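You operate a simulated robot arm through the tools that you are given. There is no shell and no other tool. Be economical: measure what you need, move in short steps, check, and stop when the job is done.

You run a simulated robot arm. Do the job below in one go: nothing can be reset, and whatever is moved stays where it is left.

Task
Take the large banded weight and leave it on top of the black flat-topped rod.
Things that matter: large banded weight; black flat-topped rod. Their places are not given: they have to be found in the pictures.

Only the result counts: the job must be done as asked and must still hold three seconds after the hand-in. Knocking over, shifting, dropping, spilling or breaking anything else fails it.

Robot
A 7-joint arm with a two-finger parallel gripper, fixed in place. Base frame: the origin is at the foot of the arm, x ahead of it, y to its left, z up; the work surface is at about z = 0. Lengths are in m, angles in degrees, forces in N, time in s.
With the tool pointing down near the work surface it reaches from about 0.24 to 0.62 m from the base axis. Its first joint turns from -66.0 to 66.0 degrees. Payload 2.6 kg.
The tool frame sits at the grasp point between the pads (the TCP): z along the fingers, y along the line on which they close. The tips reach 0.03 m beyond it. Largest opening 0.094 m; finger width 0.028, thickness 0.01; the body of the gripper, 0.05 by 0.096 m, starts 0.055 m behind the TCP.
Orientation is told as [roll, pitch, yaw] about the base's x, y, z axes, in that order, counted from this pose: with the fingers straight down and closing along the base's y, the tool's x points along the base's -x, its y along +y and its z along -z.

Tools
- The arm moves only by the tool play_rows. Its argument "rows" is a list of rows, each an object (a shift or turn left out is 0, a gripper value left out holds the last) with "slide": the shift along the tool's x, y, z in units of 25 mm (1.0 is 25 mm), a list of three; "dr": the turn, a rotation vector about the tool's x, y, z in units of 6 degrees (1.0 is 6 degrees), a list of three. In form: [{"slide": [x, y, z], "dr": [wx, wy, wz]}, ...]. A call has 1 to 20 rows; each row shifts and turns the commanded pose from where the row before left it, along the tool's axes as they then stand. "gripper" is the closure, from 0 (fully open) to 1 (shut), set as the call begins (left out, the last holds). A call with a number of a shift or a turn outside -1 to 1 is refused whole. A row lasts 0.2 s, in which the tool goes at most 0.05 m and 8.6 degrees; a call with a longer step from one row to the next is refused whole, and so is a gripper value outside its range. Where a pose cannot be reached the arm comes as near as it can. A force on the tool above 40 N (or 10 N above the force at the start of the call, whichever is more), or a blocked arm, ends the call early, and 0.2 s more pass. The fingers move at their own pace (about 0.072 m/s each) and stop on an object; they squeeze with about 35 N. The grip force told is the motor's: it shows also when the fingers shut on nothing. Time passes only in rows, and 0.2 s behind the last, so rows that do not move let the fingers close. The reply holds the time, the measured pose of the TCP, the force on the tool along the base axes, the opening and the grip force, in the units named above and with some noise, and new pictures: "views" is both (left out), scene, wrist or none.
- Cameras (640 x 400 px; columns grow to the right, rows downward): "scene" is fixed at [0.0268, 0.4288, 0.5585]; the picture's right is [-0.84, -0.55, 0.00], its down [-0.34, 0.52, -0.78] and it looks along [0.43, -0.65, -0.63] (base axes); focal length 242 px, centre (320, 200). "wrist" rides on the gripper at [-0.037, 0, -0.058] in the tool frame; the picture's right is [0.00, -1.00, 0.00], its down [0.97, 0.00, -0.24] and it looks along [0.24, 0.00, 0.97] (tool axes); focal length 218 px, centre (320, 200).
- pixel_to_xyz(camera, pixels): for up to 12 pixels [column, row] of the newest picture of that camera ("zoom" is the newest enlarged one), the place [x, y, z] in the base frame of the surface seen there, good to about 0.003 m. No time passes.
- close_up(camera, box): a new picture of the part [left, top, right, bottom] of that camera's present view, enlarged. No time passes.
- job_done(): hands the job in; it is judged then, once.

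Work in short steps. Measure before you move; look again where a grasp or a placing could have gone wrong, and mend it. You have 60 turns and 170 pictures in all, those below and enlarged ones among them. Open the gripper and draw the arm clear of the work before you hand the job in, unless the task says otherwise.

The tools are called after "Call:" as a command line: name --argument value ..., lists and objects as JSON in quotes. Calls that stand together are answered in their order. play_rows: Moves the arm, as the interface text tells. Its arguments: {"type":"object","properties":{"rows":{"type":"array"},"gripper":{"type":"number"},"views":{"type":"string","enum":["both","scene","wrist","none"]}},"required":["rows"]} The other tools are called the same way: pixel_to_xyz (camera, pixels) gives the place of the surface under pixels of a picture; close_up (camera, box) takes an enlarged picture of a part of a camera's view; job_done () hands the job in.

At the start:

```text
time: 0.0
tool_pos: [0.4192, -0.0864, 0.2878]
tool_rot: [0.0, 0.0, 0.1]
contact_force: [0.2, -0.6, -0.3]
gripper_width: 0.094
grasp_force: 0.1
```

scene: 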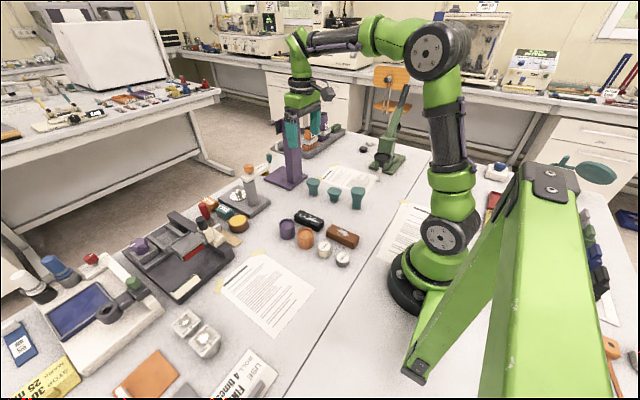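
wrist: 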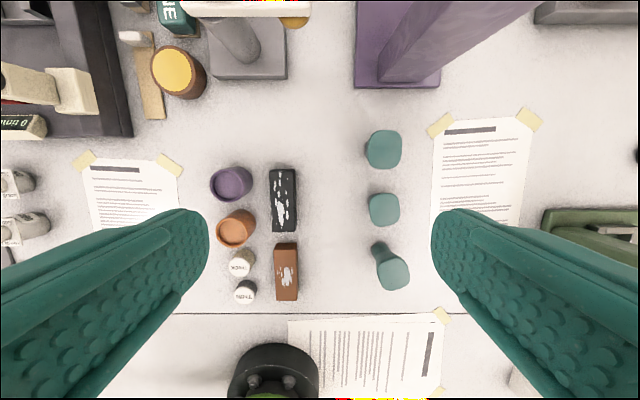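

I can't identify the weight or the rod yet, so I enlarge the parts of the scene where they may be.

Call:
close_up --camera "scene" --box '[100, 160, 260, 300]'

Call:
close_up --camera "scene" --box '[220, 80, 420, 280]'

Call:
close_up --camera "scene" --box '[0, 230, 240, 400]'

Call:
close_up --camera "wrist" --box '[0, 0, 320, 200]'

Call:
close_up --camera "scene" --box '[460, 150, 640, 290]'

```text
2.86 times, centred on (180, 230) of scene
```

zoom: 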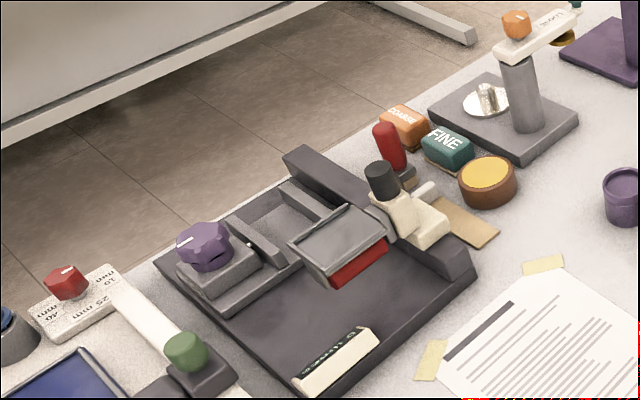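

```text
2.00 times, centred on (320, 180) of scene
```

zoom: 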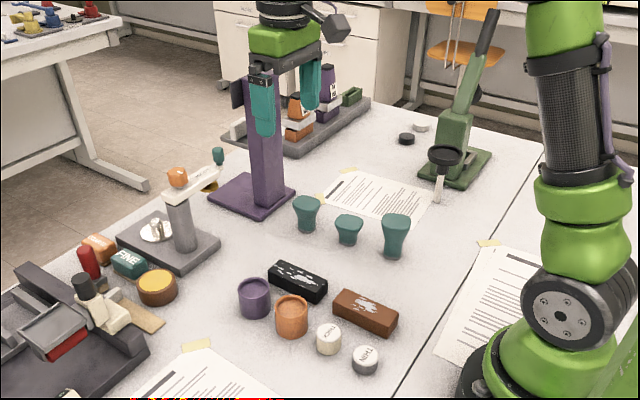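

```text
2.35 times, centred on (120, 315) of scene
```

zoom: 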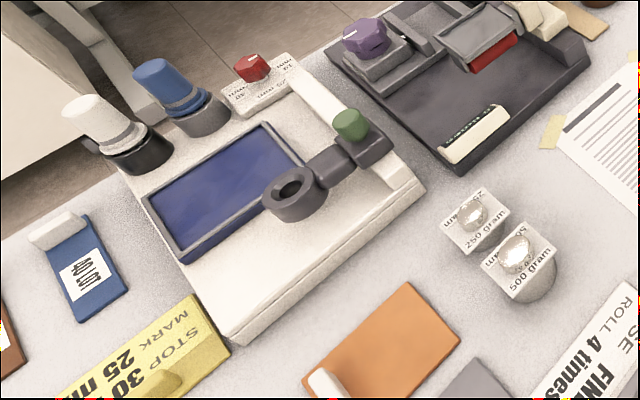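

```text
2.00 times, centred on (160, 100) of wrist
```

zoom: 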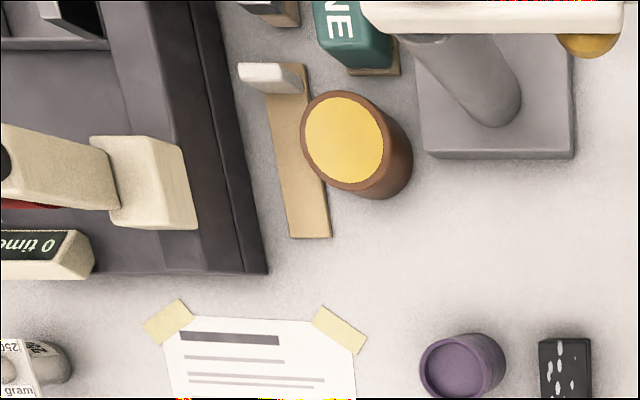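

```text
2.86 times, centred on (550, 220) of scene
```

zoom: 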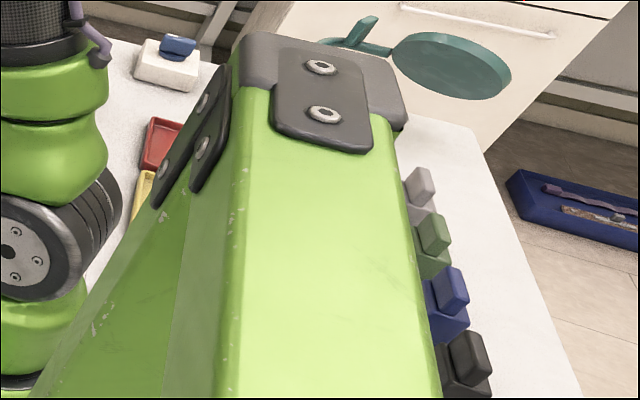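

The 250 g and 500 g weights are at about (187,322) and (206,342). I zoom in on them and on the candidate rods.

Call:
close_up --camera "scene" --box '[160, 295, 240, 365]'

Call:
close_up --camera "scene" --box '[260, 70, 360, 200]'

Call:
close_up --camera "scene" --box '[350, 70, 430, 190]'

Call:
close_up --camera "scene" --box '[180, 180, 260, 250]'

Call:
close_up --camera "scene" --box '[90, 260, 170, 330]'

```text
5.71 times, centred on (200, 330) of scene
```

zoom: 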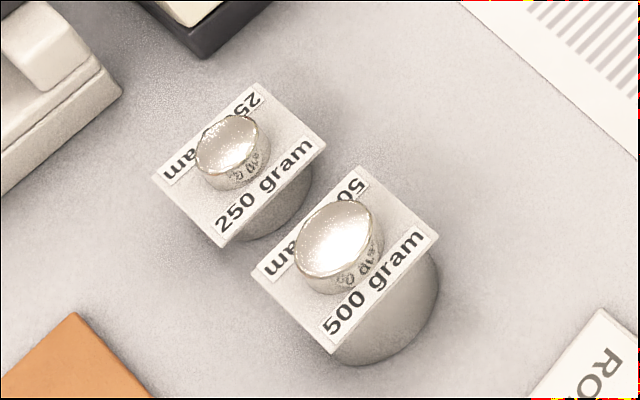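

```text
3.08 times, centred on (310, 135) of scene
```

zoom: 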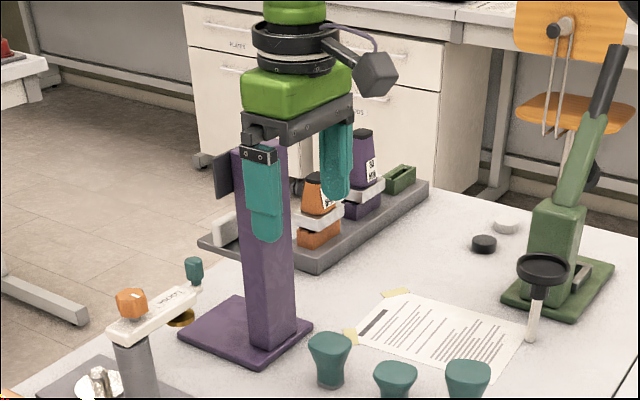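

```text
3.33 times, centred on (390, 130) of scene
```

zoom: 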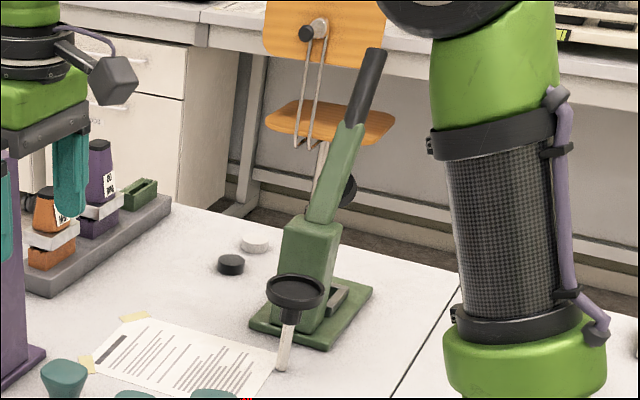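

```text
5.71 times, centred on (220, 215) of scene
```

zoom: 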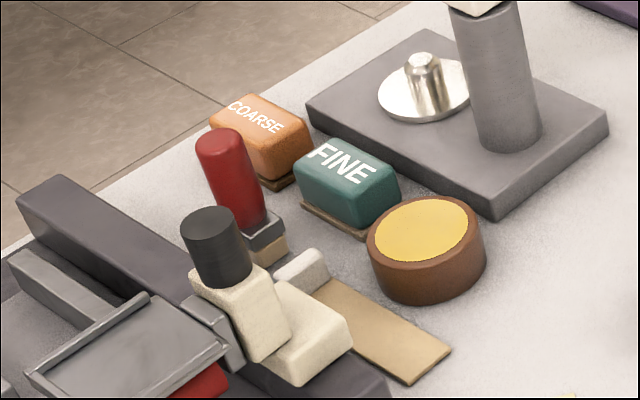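

```text
5.71 times, centred on (130, 295) of scene
```

zoom: 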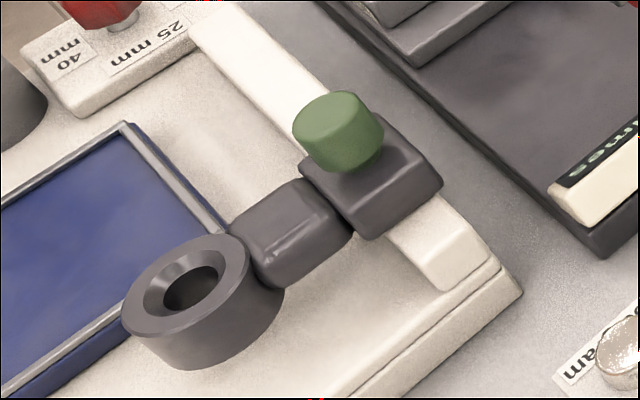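

The weights have square label plates, and the upright white and blue items at (35,285) and (60,270) show bands. I zoom in there, on the right side, and measure.

Call:
close_up --camera "scene" --box '[0, 240, 120, 345]'

Call:
close_up --camera "scene" --box '[560, 190, 640, 400]'

Call:
close_up --camera "scene" --box '[260, 190, 370, 280]'

Call:
pixel_to_xyz --camera "scene" --pixels '[[210, 338], [187, 320], [206, 215], [210, 212], [205, 205], [384, 152], [363, 148], [60, 268], [32, 282], [308, 218], [305, 238], [340, 235]]'

```text
3.81 times, centred on (60, 292) of scene
```

zoom: 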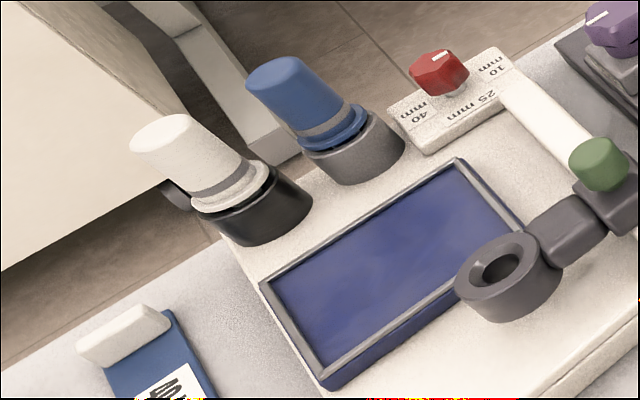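

```text
1.90 times, centred on (600, 295) of scene
```

zoom: 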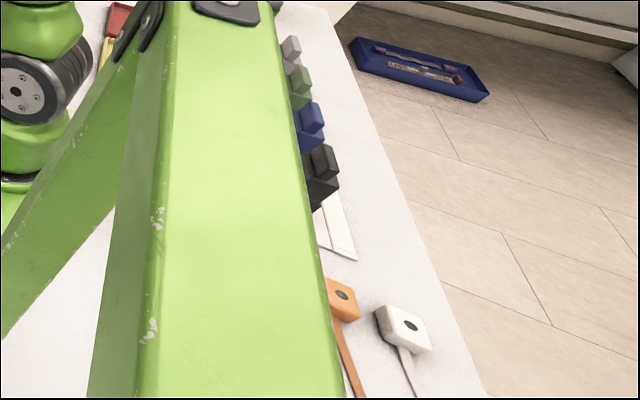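

```text
4.44 times, centred on (315, 235) of scene
```

zoom: 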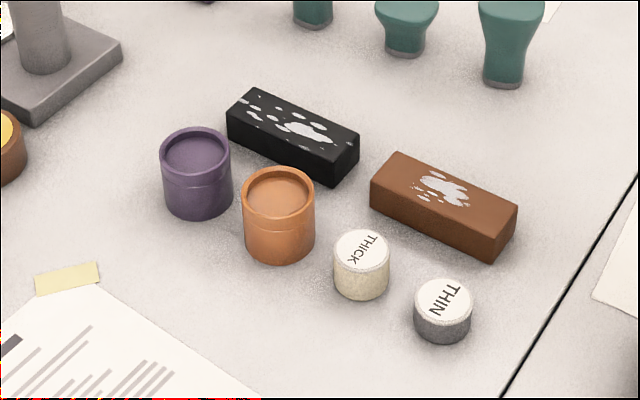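

```text
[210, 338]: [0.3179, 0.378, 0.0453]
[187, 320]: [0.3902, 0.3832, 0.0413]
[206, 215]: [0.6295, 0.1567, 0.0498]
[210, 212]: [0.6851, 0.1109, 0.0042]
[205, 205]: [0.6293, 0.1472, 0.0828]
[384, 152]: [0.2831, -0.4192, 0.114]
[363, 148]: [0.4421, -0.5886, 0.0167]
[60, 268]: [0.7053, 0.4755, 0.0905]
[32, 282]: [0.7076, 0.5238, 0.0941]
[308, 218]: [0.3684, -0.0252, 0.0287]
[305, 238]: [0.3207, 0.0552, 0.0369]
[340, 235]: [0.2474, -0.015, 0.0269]
```

The dish on the green press is at about (0.283,-0.419,0.114). I measure the press and lever heights before moving the camera over there.

Call:
pixel_to_xyz --camera "scene" --pixels '[[406, 88], [398, 120], [386, 140], [384, 154], [376, 153], [381, 170], [208, 210], [201, 197], [204, 222], [225, 214], [295, 140], [180, 245]]'

Call:
pixel_to_xyz --camera "wrist" --pixels '[[620, 240], [240, 40], [285, 195], [385, 145], [385, 210], [390, 272], [225, 185]]'

Call:
close_up --camera "scene" --box '[360, 125, 420, 185]'

```text
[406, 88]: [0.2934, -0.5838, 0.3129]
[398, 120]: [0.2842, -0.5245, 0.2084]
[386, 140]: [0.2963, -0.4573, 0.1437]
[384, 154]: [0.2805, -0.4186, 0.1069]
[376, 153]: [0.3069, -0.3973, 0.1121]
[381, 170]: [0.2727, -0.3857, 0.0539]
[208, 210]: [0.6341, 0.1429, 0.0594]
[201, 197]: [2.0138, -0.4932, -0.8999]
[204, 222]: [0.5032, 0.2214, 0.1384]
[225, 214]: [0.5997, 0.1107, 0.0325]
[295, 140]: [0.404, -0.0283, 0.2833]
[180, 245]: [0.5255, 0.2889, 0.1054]
```

```text
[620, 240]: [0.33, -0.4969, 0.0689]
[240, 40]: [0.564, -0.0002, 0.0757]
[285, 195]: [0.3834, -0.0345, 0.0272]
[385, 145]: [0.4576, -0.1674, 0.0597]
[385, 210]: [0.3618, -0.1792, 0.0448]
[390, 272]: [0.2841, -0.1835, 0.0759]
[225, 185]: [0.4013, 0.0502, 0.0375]
```

```text
6.67 times, centred on (390, 155) of scene
```

zoom: 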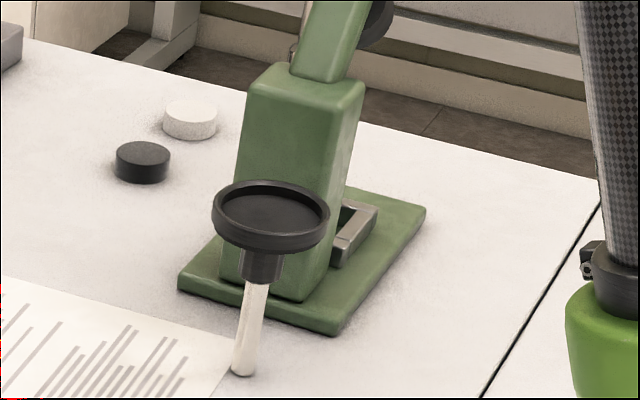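

The dark cylinder at scene (204,222) is at about (0.50,0.22,0.14), standing on the rubbing machine's arm. I move the wrist camera above that region at constant height to view both it and the weights.

Call:
play_rows --rows '[{"slide": [0, 1, 0]}, {"slide": [0, 1, 0]}, {"slide": [0, 1, 0]}, {"slide": [0, 1, 0]}, {"slide": [0, 1, 0]}, {"slide": [0, 1, 0]}, {"slide": [0, 1, 0]}, {"slide": [0, 1, 0]}, {"slide": [0, 1, 0]}, {"slide": [0, 1, 0]}, {"slide": [0, 1, 0]}, {"slide": [0, 1, 0]}, {"slide": [0, 1, 0]}, {"slide": [0, 1, 0]}]' --gripper 0

```text
time: 3.0
tool_pos: [0.4168, 0.2636, 0.2873]
tool_rot: [0.1, 0.0, 0.0]
contact_force: [0.7, 0.0, -0.4]
gripper_width: 0.0939
grasp_force: 0.0
```

scene: 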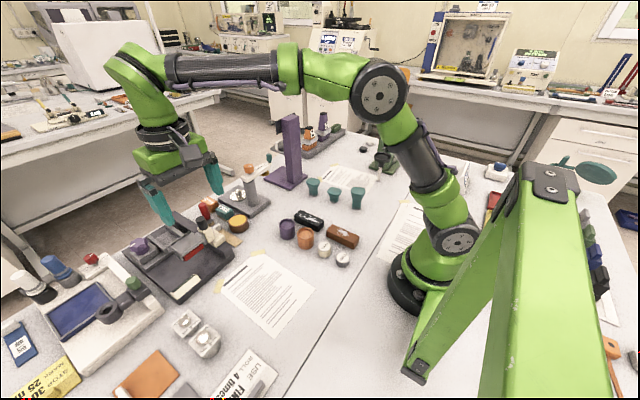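
wrist: 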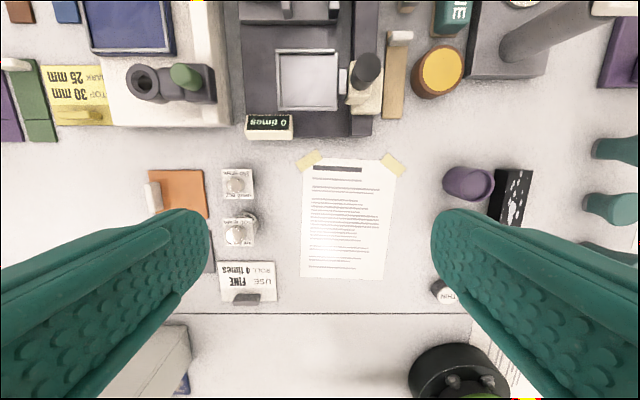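

Black rod at wrist (366,68), weights at (237,183) and (239,231). I enlarge both.

Call:
close_up --camera "wrist" --box '[300, 20, 420, 140]'

Call:
close_up --camera "wrist" --box '[200, 155, 290, 255]'

Call:
pixel_to_xyz --camera "wrist" --pixels '[[368, 62], [364, 76], [362, 90], [370, 56], [361, 62], [376, 62], [365, 105], [239, 236], [248, 218], [237, 185], [247, 172], [343, 85]]'

Call:
close_up --camera "scene" --box '[190, 200, 240, 250]'

```text
3.33 times, centred on (360, 80) of wrist
```

zoom: 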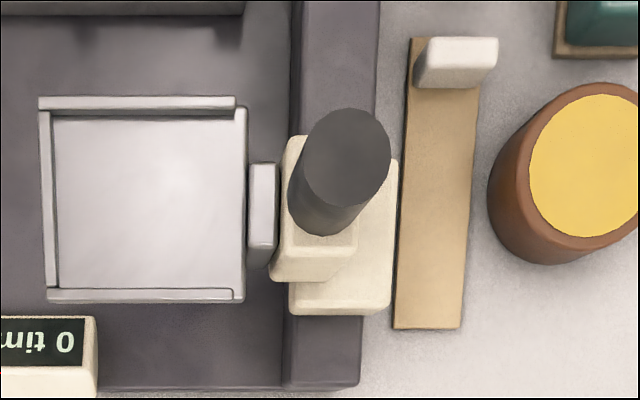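

```text
4.00 times, centred on (245, 205) of wrist
```

zoom: 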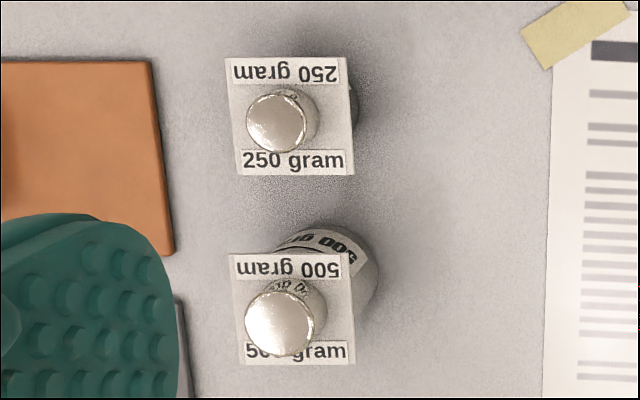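

```text
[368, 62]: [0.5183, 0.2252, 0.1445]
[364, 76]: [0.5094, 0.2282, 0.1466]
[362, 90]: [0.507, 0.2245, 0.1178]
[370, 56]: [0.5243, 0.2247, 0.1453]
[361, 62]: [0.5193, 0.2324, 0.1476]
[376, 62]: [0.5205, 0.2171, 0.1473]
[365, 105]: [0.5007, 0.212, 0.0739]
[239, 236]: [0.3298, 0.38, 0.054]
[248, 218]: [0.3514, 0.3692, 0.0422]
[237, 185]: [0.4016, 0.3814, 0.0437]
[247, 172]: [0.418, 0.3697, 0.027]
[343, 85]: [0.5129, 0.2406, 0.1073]
```

```text
8.00 times, centred on (215, 225) of scene
```

zoom: 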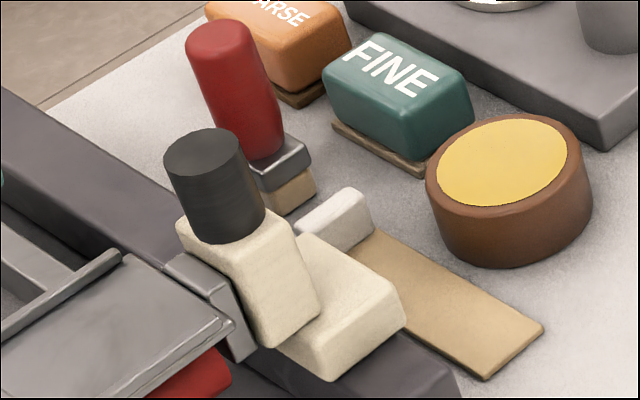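

The 500 g weight carries a printed band, and the rod top is level at z≈0.146 around (0.517,0.225). I go above the 500 g weight and descend to about z=0.2 for a better look.

Call:
play_rows --rows '[{"slide": [0.8, 1, 0]}, {"slide": [0.8, 1, 0]}, {"slide": [0.8, 1, 0]}, {"slide": [0.8, 1, 0]}, {"slide": [0, 0.5, 0.8]}, {"slide": [0, 0, 1]}, {"slide": [0, 0, 1]}, {"slide": [0, 0, 0.5]}]'

```text
time: 4.8
tool_pos: [0.3373, 0.3746, 0.2037]
tool_rot: [0.1, 0.0, 0.0]
contact_force: [0.4, -0.5, 0.1]
gripper_width: 0.0941
grasp_force: 0.0
```

scene: 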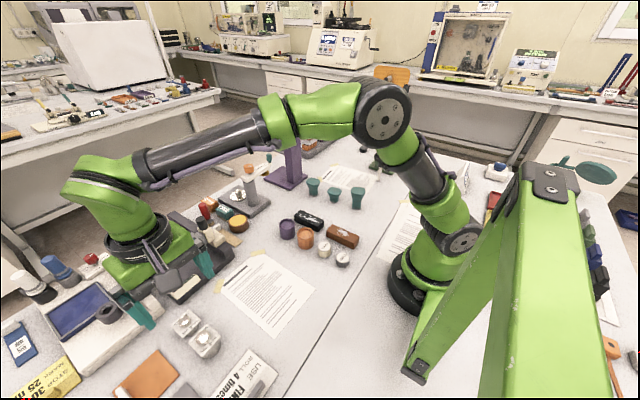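
wrist: 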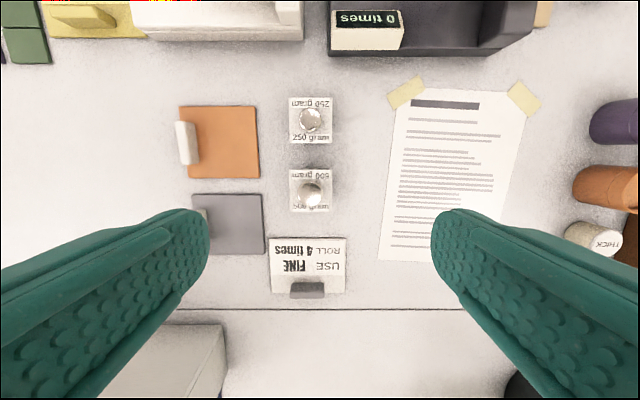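

The 500 g weight is at wrist (311,190). I enlarge and measure its edges.

Call:
close_up --camera "wrist" --box '[271, 85, 351, 225]'

Call:
pixel_to_xyz --camera "wrist" --pixels '[[311, 196], [302, 196], [322, 196], [311, 207], [292, 172], [330, 172], [293, 209], [329, 209], [311, 176], [311, 160], [311, 120], [311, 140]]'

Call:
close_up --camera "scene" --box '[170, 300, 230, 360]'

```text
2.86 times, centred on (311, 155) of wrist
```

zoom: 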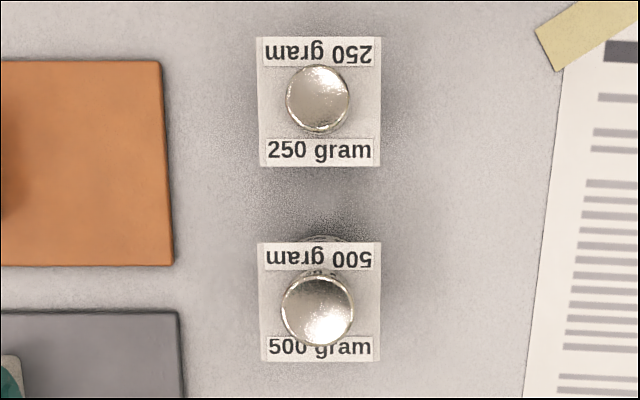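

```text
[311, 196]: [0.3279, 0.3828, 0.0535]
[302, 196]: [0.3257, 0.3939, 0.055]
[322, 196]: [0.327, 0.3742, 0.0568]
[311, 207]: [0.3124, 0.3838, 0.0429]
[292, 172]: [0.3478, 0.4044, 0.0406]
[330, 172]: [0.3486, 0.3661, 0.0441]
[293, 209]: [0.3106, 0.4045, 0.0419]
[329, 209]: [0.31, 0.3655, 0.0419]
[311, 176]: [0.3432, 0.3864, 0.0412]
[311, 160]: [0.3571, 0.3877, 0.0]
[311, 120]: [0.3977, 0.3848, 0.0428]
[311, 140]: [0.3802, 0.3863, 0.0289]
```

```text
6.67 times, centred on (200, 330) of scene
```

zoom: 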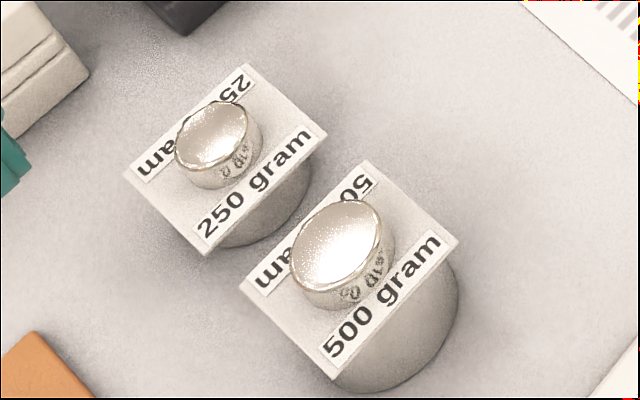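

The weight's label plate spans x 0.308–0.350, y 0.364–0.405 at z≈0.042, with the knob top at 0.056. I part-close to a 70 mm gap to clear the grey plate, centre over (0.329,0.385) and go down to z≈0.06 first.

Call:
play_rows --rows '[{"slide": [0.33, 0.42, 0]}, {"slide": [0, 0, 1]}, {"slide": [0, 0, 1]}, {"slide": [0, 0, 1]}, {"slide": [0, 0, 1]}, {"slide": [0, 0, 1]}, {"slide": [0, 0, 0.7]}]' --gripper 0.25

```text
time: 6.4
tool_pos: [0.3298, 0.3848, 0.0615]
tool_rot: [-0.1, -0.1, 0.0]
contact_force: [0.1, 0.9, 0.1]
gripper_width: 0.0704
grasp_force: 0.0
```

scene: 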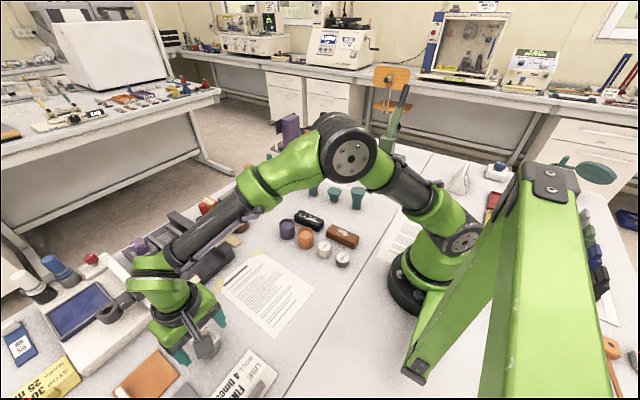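
wrist: 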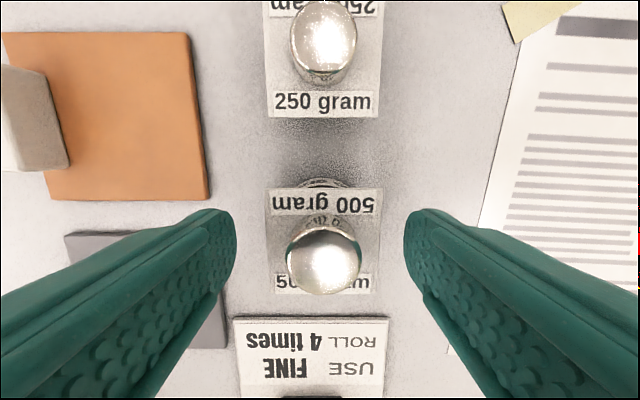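

The grey plate edge at (225,340) and the instruction card are close to the fingers, so I measure them before going lower.

Call:
pixel_to_xyz --camera "wrist" --pixels '[[222, 343], [68, 236], [75, 245], [240, 322], [380, 322], [205, 190], [323, 260], [323, 275], [272, 190], [380, 190]]'

```text
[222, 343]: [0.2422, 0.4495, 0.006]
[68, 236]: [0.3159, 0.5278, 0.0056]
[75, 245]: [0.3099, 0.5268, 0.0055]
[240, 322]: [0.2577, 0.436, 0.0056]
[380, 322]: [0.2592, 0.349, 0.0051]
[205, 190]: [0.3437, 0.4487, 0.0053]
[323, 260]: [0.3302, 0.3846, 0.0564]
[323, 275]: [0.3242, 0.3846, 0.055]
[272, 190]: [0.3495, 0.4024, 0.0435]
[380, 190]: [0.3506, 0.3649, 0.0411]
```

The plates start at y≈0.449 and the card at x≈0.26, so the fingers are clear. I go down to z≈0.037 and close.

Call:
play_rows --rows '[{"slide": [0, 0, 0.5]}, {"slide": [0, 0, 0.46]}]' --views "none"

Call:
play_rows --rows '[{}, {}, {}, {}]' --gripper 1

```text
time: 7.0
tool_pos: [0.3292, 0.3861, 0.0385]
tool_rot: [-0.1, 0.0, 0.0]
contact_force: [-1.0, 0.0, -0.4]
gripper_width: 0.0705
grasp_force: 0.0
```

```text
time: 8.0
tool_pos: [0.3308, 0.3859, 0.0382]
tool_rot: [-0.1, 0.0, -0.1]
contact_force: [0.7, 0.8, 0.1]
gripper_width: 0.0483
grasp_force: 34.8
```

scene: 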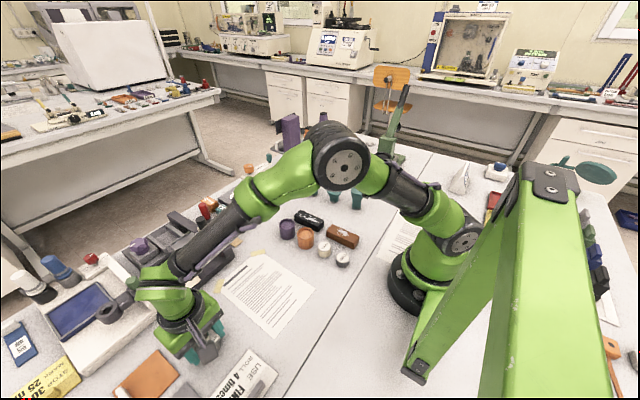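
wrist: 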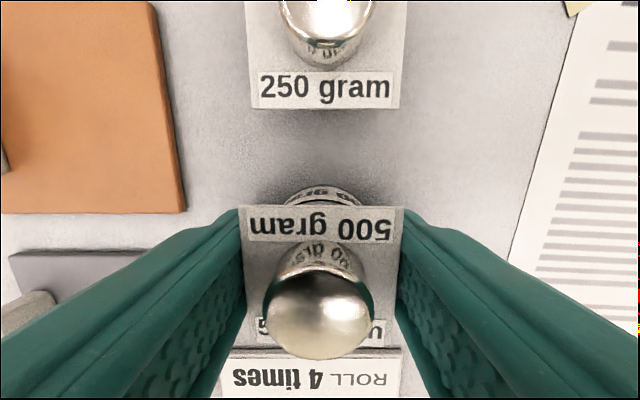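

The grip holds at 48 mm with 35 N, so the body's bottom is about 38 mm below the TCP. I lift straight up to z≈0.26.

Call:
play_rows --rows '[{"slide": [0, 0, -0.5]}, {"slide": [0, 0, -1]}, {"slide": [0, 0, -1]}, {"slide": [0, 0, -1]}, {"slide": [0, 0, -1]}, {"slide": [0, 0, -1]}, {"slide": [0, 0, -1]}, {"slide": [0, 0, -1]}, {"slide": [0, 0, -1]}, {"slide": [0, 0, -0.5]}]'

```text
time: 10.2
tool_pos: [0.3311, 0.3872, 0.2636]
tool_rot: [0.0, 0.0, 0.0]
contact_force: [0.2, -0.8, 0.1]
gripper_width: 0.0
grasp_force: 33.1
```

scene: 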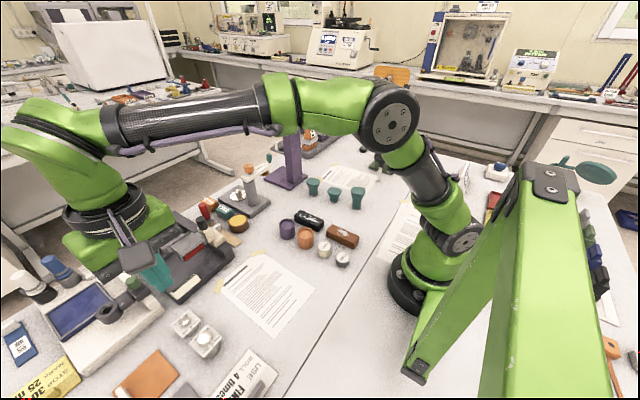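
wrist: 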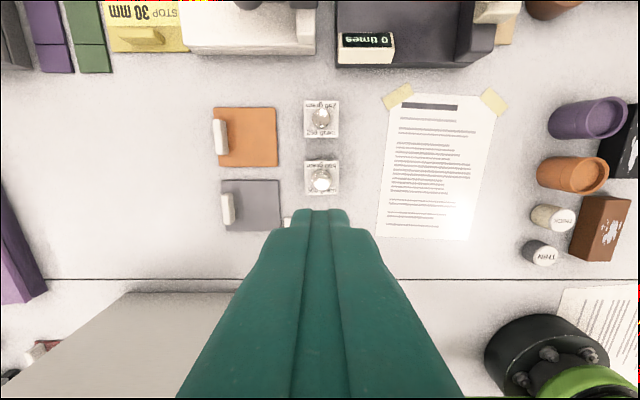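

The fingers are shut on nothing (width 0): the weight slipped out and still stands in its old place at wrist (321,177). I inspect its shape and position again.

Call:
close_up --camera "scene" --box '[187, 320, 227, 362]'

Call:
close_up --camera "wrist" --box '[295, 95, 350, 200]'

Call:
pixel_to_xyz --camera "scene" --pixels '[[208, 338], [206, 357], [213, 352], [217, 346], [212, 356], [203, 353], [218, 342]]'

```text
9.52 times, centred on (207, 341) of scene
```

zoom: 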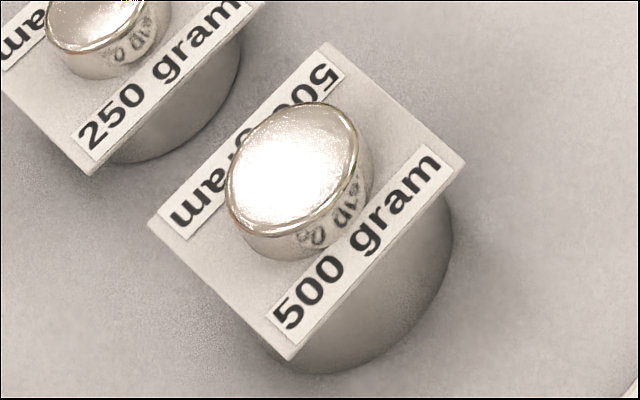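

```text
3.81 times, centred on (322, 148) of wrist
```

zoom: 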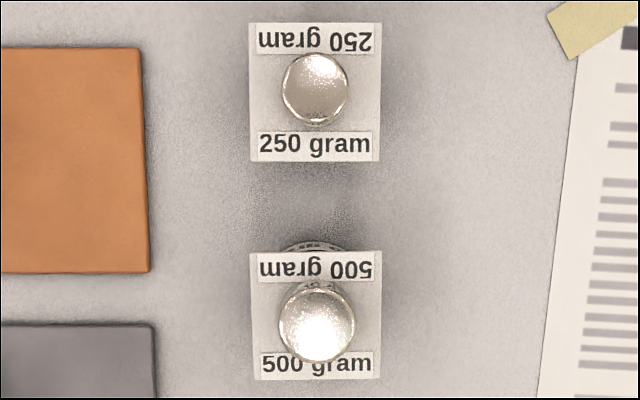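

```text
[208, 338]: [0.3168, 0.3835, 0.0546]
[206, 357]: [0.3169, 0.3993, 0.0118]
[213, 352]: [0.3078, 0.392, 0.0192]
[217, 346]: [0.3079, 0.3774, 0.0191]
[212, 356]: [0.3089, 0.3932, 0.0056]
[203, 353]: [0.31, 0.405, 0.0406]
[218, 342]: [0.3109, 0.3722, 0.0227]
```

The weight stands unmoved, but its side is hidden under the label plate. I tilt the tool 24° and come lower from the +x side to see the body profile before re-gripping.

Call:
play_rows --rows '[{"slide": [-1, 0, 0]}, {"slide": [-1, 0, 0]}, {"slide": [-0.6, 0, 0.7]}, {"slide": [0, 0, 1]}, {"slide": [0, 0, 1]}, {"slide": [0, 0, 1]}, {"dr": [0, 1, 0]}, {"dr": [0, 1, 0]}, {"dr": [0, 1, 0]}, {"dr": [0, 1, 0]}, {"dr": [0, 1, 0]}]' --gripper 0.25 --views "wrist"

```text
time: 12.6
tool_pos: [0.3948, 0.3859, 0.1696]
tool_rot: [0.0, 20.9, 0.0]
contact_force: [-1.2, -0.6, -0.5]
gripper_width: 0.0703
grasp_force: 0.1
out of reach, approached as far as the arm can: row 10, 11
```

wrist: 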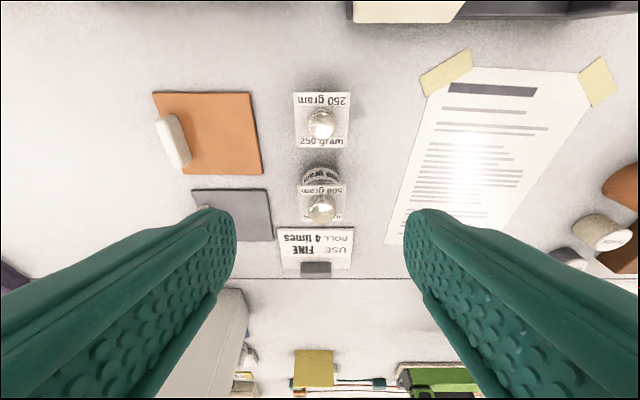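

The body side now shows at (321,175). I enlarge it.

Call:
close_up --camera "wrist" --box '[296, 150, 346, 230]'

Call:
close_up --camera "scene" --box '[160, 290, 240, 370]'

```text
5.00 times, centred on (321, 190) of wrist
```

zoom: 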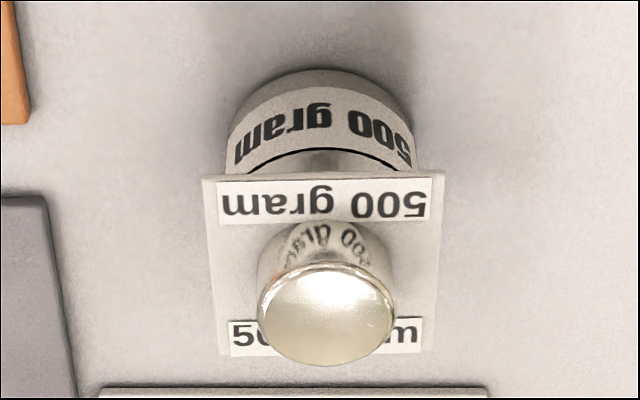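

```text
5.00 times, centred on (200, 330) of scene
```

zoom: 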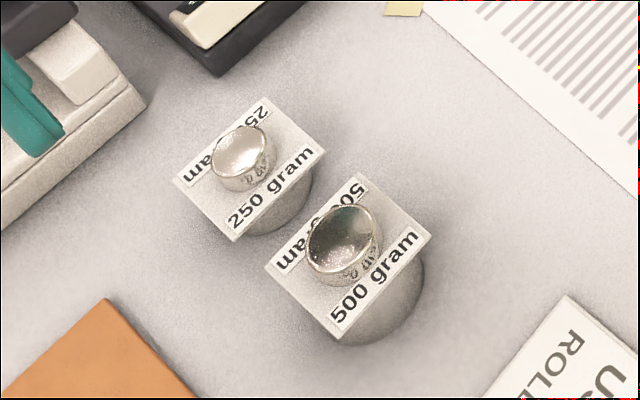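

The body tapers: it is widest at the base and narrower toward the plate, which explains the slip upward. I'll grip the knob above the plate instead; first I straighten the tool and return above the weight with the gripper at about 45 mm.

Call:
play_rows --rows '[{"dr": [0, -1, 0]}, {"dr": [0, -1, 0]}, {"dr": [0, -1, 0]}, {"dr": [0, -0.48, 0]}]' --gripper 0.5 --views "none"

Call:
play_rows --rows '[{"slide": [1, 0, 0]}, {"slide": [1, 0, 0]}, {"slide": [0.6, 0, 0]}, {"slide": [0, 0, 1]}, {"slide": [0, 0, 1]}]' --views "wrist"

```text
time: 13.6
tool_pos: [0.395, 0.3866, 0.171]
tool_rot: [0.2, 0.1, -0.1]
contact_force: [0.6, 0.1, 0.1]
gripper_width: 0.0469
grasp_force: 0.1
```

```text
time: 14.8
tool_pos: [0.3298, 0.3866, 0.1203]
tool_rot: [0.0, 0.1, 0.0]
contact_force: [0.4, -0.4, -0.3]
gripper_width: 0.0468
grasp_force: 0.0
```

wrist: 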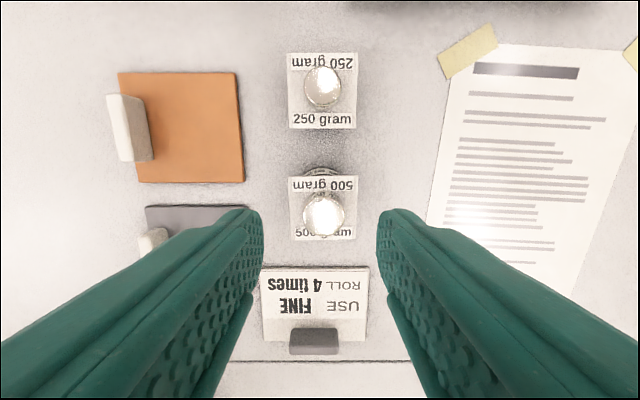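

The knob is at wrist (324,213). I measure its rim for centring.

Call:
pixel_to_xyz --camera "wrist" --pixels '[[324, 198], [324, 214], [324, 230], [308, 214], [340, 214], [293, 180], [354, 180], [293, 236], [354, 236]]'

```text
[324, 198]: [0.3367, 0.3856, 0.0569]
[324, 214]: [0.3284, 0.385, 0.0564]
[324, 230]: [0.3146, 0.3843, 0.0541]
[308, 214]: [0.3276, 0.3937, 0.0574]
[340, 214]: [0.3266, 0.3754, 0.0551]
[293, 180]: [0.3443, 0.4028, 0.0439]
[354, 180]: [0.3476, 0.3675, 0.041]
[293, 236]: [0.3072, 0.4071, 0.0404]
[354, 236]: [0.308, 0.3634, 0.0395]
```

Knob centre is (0.327,0.385) with its top at 0.056. I centre, descend until the tips are just above the plate (TCP z≈0.075), then close.

Call:
play_rows --rows '[{"slide": [0.1, -0.05, 0.6]}, {"slide": [0, 0, 0.7]}, {"slide": [0, 0, 0.5]}]' --views "none"

Call:
play_rows --rows '[{}, {}, {}, {}]' --gripper 1 --views "both"

```text
time: 15.6
tool_pos: [0.3273, 0.3849, 0.0754]
tool_rot: [0.0, 0.1, 0.0]
contact_force: [-0.1, 0.7, 0.1]
gripper_width: 0.047
grasp_force: 0.1
```

```text
time: 16.6
tool_pos: [0.3258, 0.3852, 0.0762]
tool_rot: [0.0, 0.1, 0.1]
contact_force: [0.3, 0.9, -0.2]
gripper_width: 0.0248
grasp_force: 35.3
```

scene: 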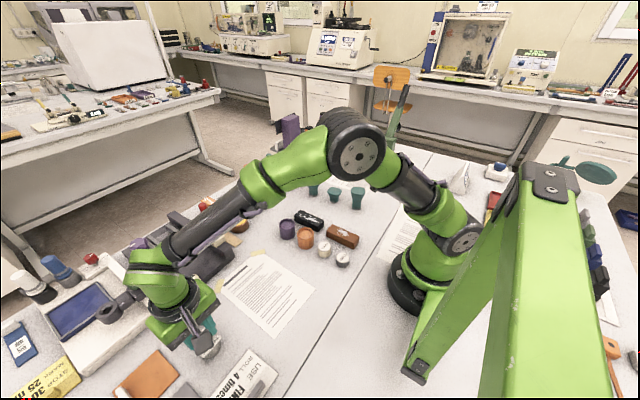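
wrist: 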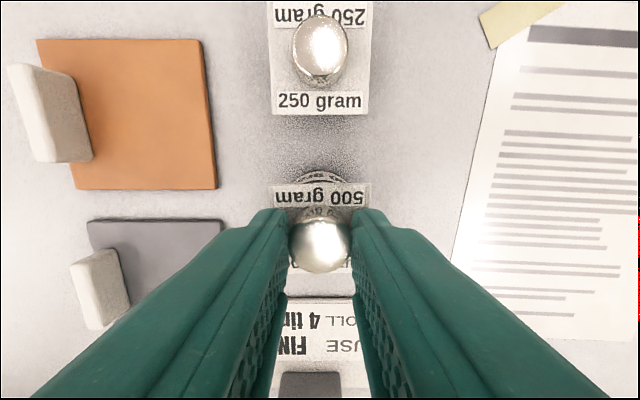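

The fingers hold the knob at 25 mm with 35 N. I lift slowly by a little and check the load.

Call:
play_rows --rows '[{"slide": [0, 0, -0.2]}, {"slide": [0, 0, -0.2]}, {"slide": [0, 0, -0.2]}, {"slide": [0, 0, -0.2]}, {}]' --views "wrist"

```text
time: 17.8
tool_pos: [0.3283, 0.3856, 0.0943]
tool_rot: [0.1, 0.1, 0.1]
contact_force: [0.3, -0.2, -5.3]
gripper_width: 0.0245
grasp_force: 35.1
```

wrist: 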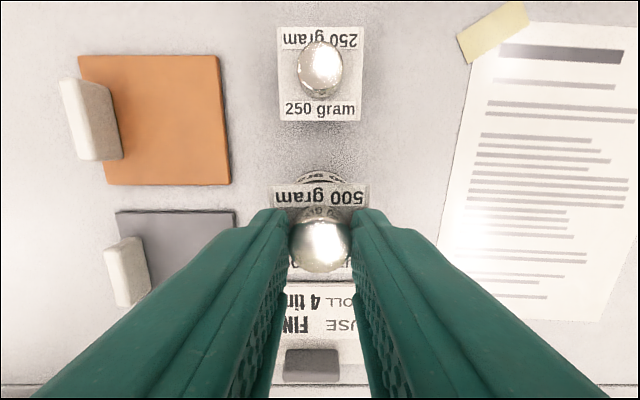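

The tool now carries 5.3 N with the weight hanging steadily. I lift on to z≈0.29 at a moderate pace.

Call:
play_rows --rows '[{"slide": [0, 0, -0.4]}, {"slide": [0, 0, -0.6]}, {"slide": [0, 0, -0.6]}, {"slide": [0, 0, -0.6]}, {"slide": [0, 0, -0.6]}, {"slide": [0, 0, -0.6]}, {"slide": [0, 0, -0.6]}, {"slide": [0, 0, -0.6]}, {"slide": [0, 0, -0.6]}, {"slide": [0, 0, -0.6]}, {"slide": [0, 0, -0.6]}, {"slide": [0, 0, -0.6]}, {"slide": [0, 0, -0.6]}, {"slide": [0, 0, -0.4]}, {}]' --views "both"

```text
time: 21.0
tool_pos: [0.3275, 0.3846, 0.2951]
tool_rot: [0.0, 0.0, 0.0]
contact_force: [-0.3, 0.0, -4.4]
gripper_width: 0.025
grasp_force: 34.9
```

scene: 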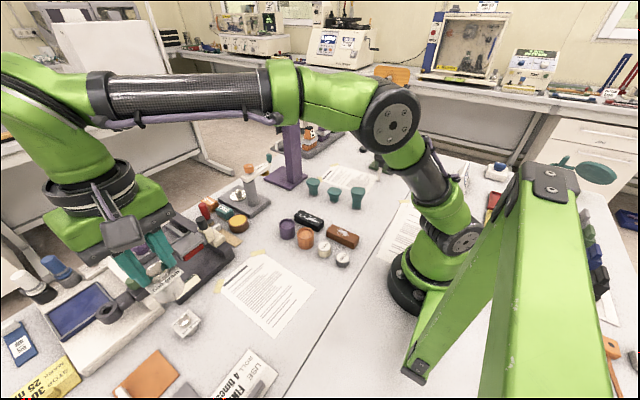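
wrist: 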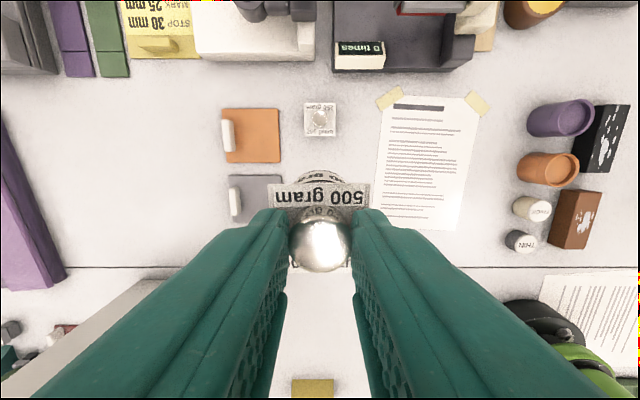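

The weight is securely held. I carry it to about (0.44,0.225), short of the rod, to re-measure the rod from there.

Call:
play_rows --rows '[{"slide": [-0.3, -0.4, 0]}, {"slide": [-0.5, -0.7, 0]}, {"slide": [-0.5, -0.7, 0]}, {"slide": [-0.5, -0.7, 0]}, {"slide": [-0.5, -0.7, 0]}, {"slide": [-0.5, -0.7, 0]}, {"slide": [-0.5, -0.7, 0]}, {"slide": [-0.5, -0.7, 0]}, {"slide": [-0.5, -0.7, 0]}, {"slide": [-0.2, -0.4, 0]}, {}]'

```text
time: 23.4
tool_pos: [0.4406, 0.2258, 0.2962]
tool_rot: [0.0, 0.1, 0.0]
contact_force: [0.4, 0.3, -4.9]
gripper_width: 0.0246
grasp_force: 35.0
```

scene: 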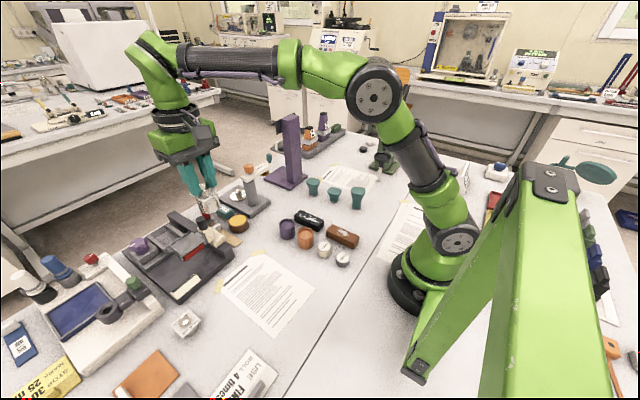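
wrist: 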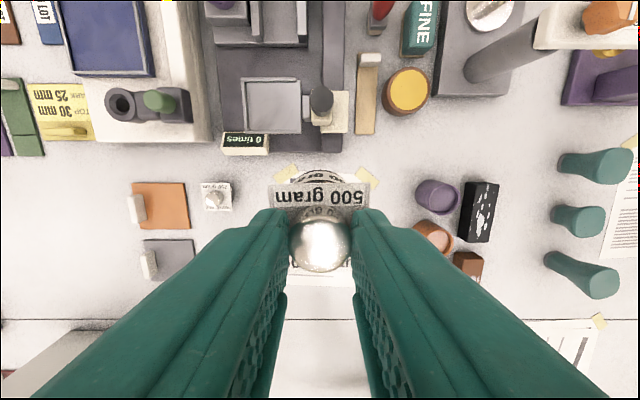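

Rod top at wrist (321,99). I enlarge and measure its rim.

Call:
close_up --camera "wrist" --box '[296, 76, 356, 136]'

Call:
pixel_to_xyz --camera "wrist" --pixels '[[321, 88], [321, 93], [321, 98], [321, 103], [321, 108], [312, 98], [316, 98], [326, 98], [331, 98], [321, 116], [321, 120]]'

```text
6.67 times, centred on (326, 106) of wrist
```

zoom: 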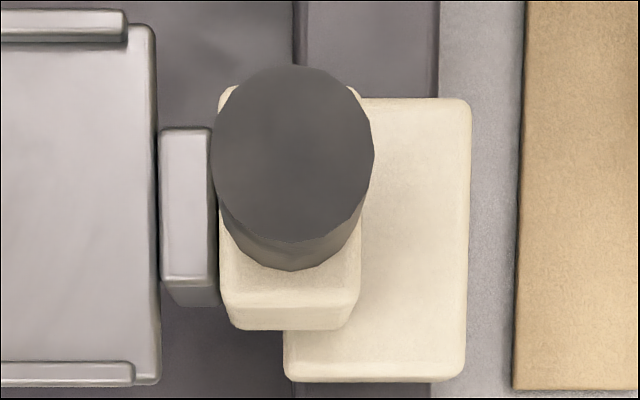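

```text
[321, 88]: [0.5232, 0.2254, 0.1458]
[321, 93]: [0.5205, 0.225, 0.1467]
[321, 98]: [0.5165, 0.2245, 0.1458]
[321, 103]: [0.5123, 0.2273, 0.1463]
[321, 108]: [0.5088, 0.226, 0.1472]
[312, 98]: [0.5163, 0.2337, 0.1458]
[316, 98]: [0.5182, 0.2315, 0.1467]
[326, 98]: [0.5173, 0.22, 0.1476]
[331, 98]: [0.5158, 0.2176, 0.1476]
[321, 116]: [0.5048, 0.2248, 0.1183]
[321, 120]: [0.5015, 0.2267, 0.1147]
```

Rod top centre is about (0.5165,0.2245), z≈0.1465, diameter about 22 mm. The weight bottom is 75.5 mm below the TCP, so I move over the rod and lower to about 14 mm above contact.

Call:
play_rows --rows '[{"slide": [-0.4, -0.05, 0]}, {"slide": [-0.6, 0, 0]}, {"slide": [-0.6, 0, 0]}, {"slide": [-0.6, 0, 0]}, {"slide": [-0.5, 0, 0]}, {"slide": [-0.3, 0, 0]}, {}, {"slide": [0, 0, 0.6]}, {"slide": [0, 0, 0.6]}, {"slide": [0, 0, 0.6]}, {"slide": [0, 0, 0.4]}, {"slide": [0, 0, 0.2]}, {}]'

```text
time: 26.2
tool_pos: [0.5083, 0.2241, 0.2362]
tool_rot: [0.0, 0.1, 0.0]
contact_force: [0.6, 0.6, -4.3]
gripper_width: 0.0247
grasp_force: 35.1
out of reach, approached as far as the arm can: row 6
```

scene: 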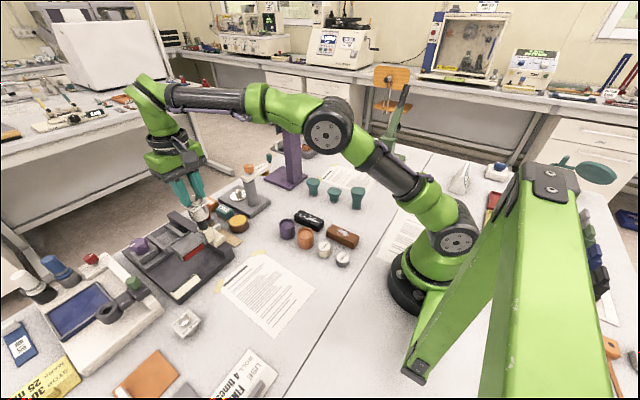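
wrist: 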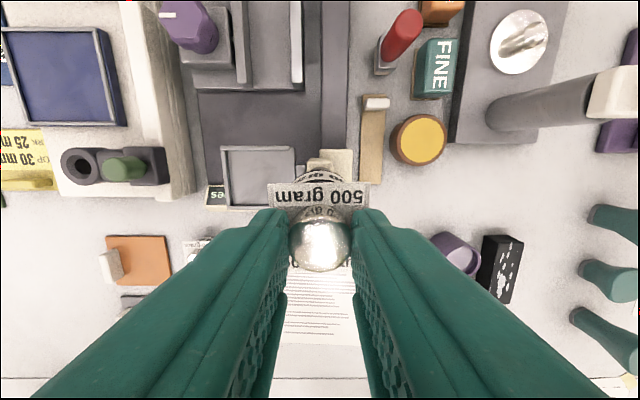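

Reach stopped the x move at 0.508; now that the arm is lower I shift the missing 7 mm in +x.

Call:
play_rows --rows '[{"slide": [-0.15, 0.01, 0]}, {"slide": [-0.14, 0, 0]}, {}]' --views "both"

Call:
close_up --camera "scene" --box '[175, 185, 235, 245]'

Call:
play_rows --rows '[{}]' --views "none"

```text
time: 27.0
tool_pos: [0.5154, 0.2238, 0.2369]
tool_rot: [0.0, 0.2, 0.0]
contact_force: [0.0, 0.5, -5.1]
gripper_width: 0.0247
grasp_force: 35.1
```

scene: 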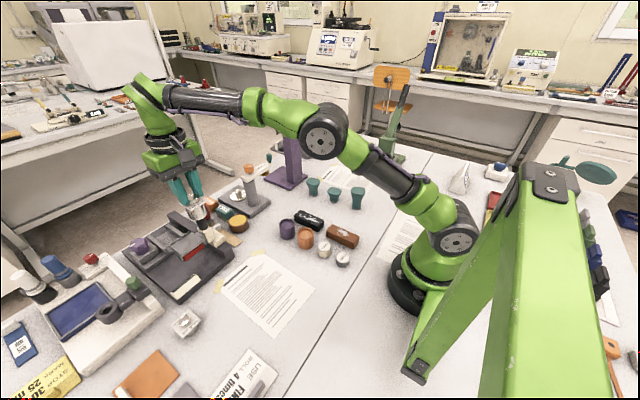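
wrist: 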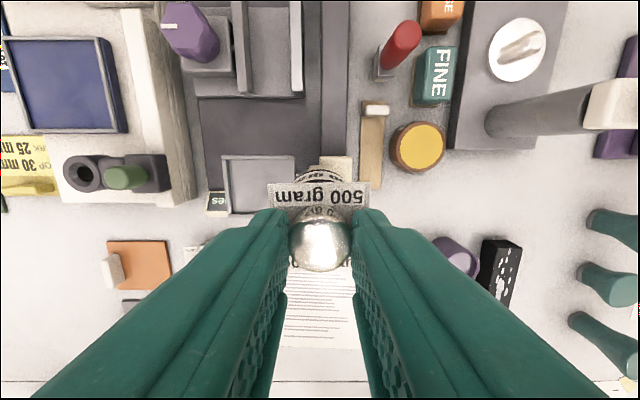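

```text
6.67 times, centred on (205, 215) of scene
```

zoom: 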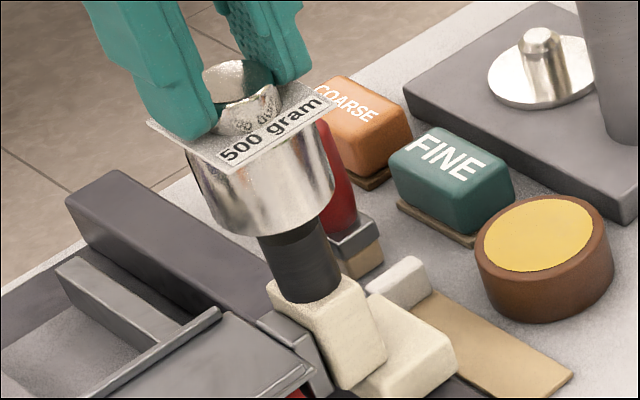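

```text
time: 27.4
tool_pos: [0.5161, 0.2243, 0.2364]
tool_rot: [-0.1, 0.0, 0.0]
contact_force: [-0.1, 0.8, -4.5]
gripper_width: 0.0248
grasp_force: 35.1
```

The weight hangs upright and lines up with the rod in the zoom. I lower in small steps, watching the load drop.

Call:
play_rows --rows '[{"slide": [0, 0, 0.2]}, {"slide": [0, 0, 0.15]}, {"slide": [0, 0, 0.08]}, {}]' --views "none"

Call:
close_up --camera "scene" --box '[175, 185, 235, 245]'

```text
time: 28.4
tool_pos: [0.5169, 0.2233, 0.2296]
tool_rot: [0.2, -0.5, 0.1]
contact_force: [0.0, -1.9, 32.0]
gripper_width: 0.0254
grasp_force: 34.5
```

```text
6.67 times, centred on (205, 215) of scene
```

zoom: 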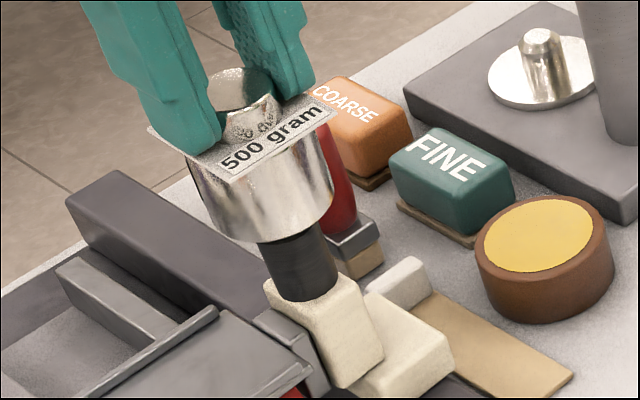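

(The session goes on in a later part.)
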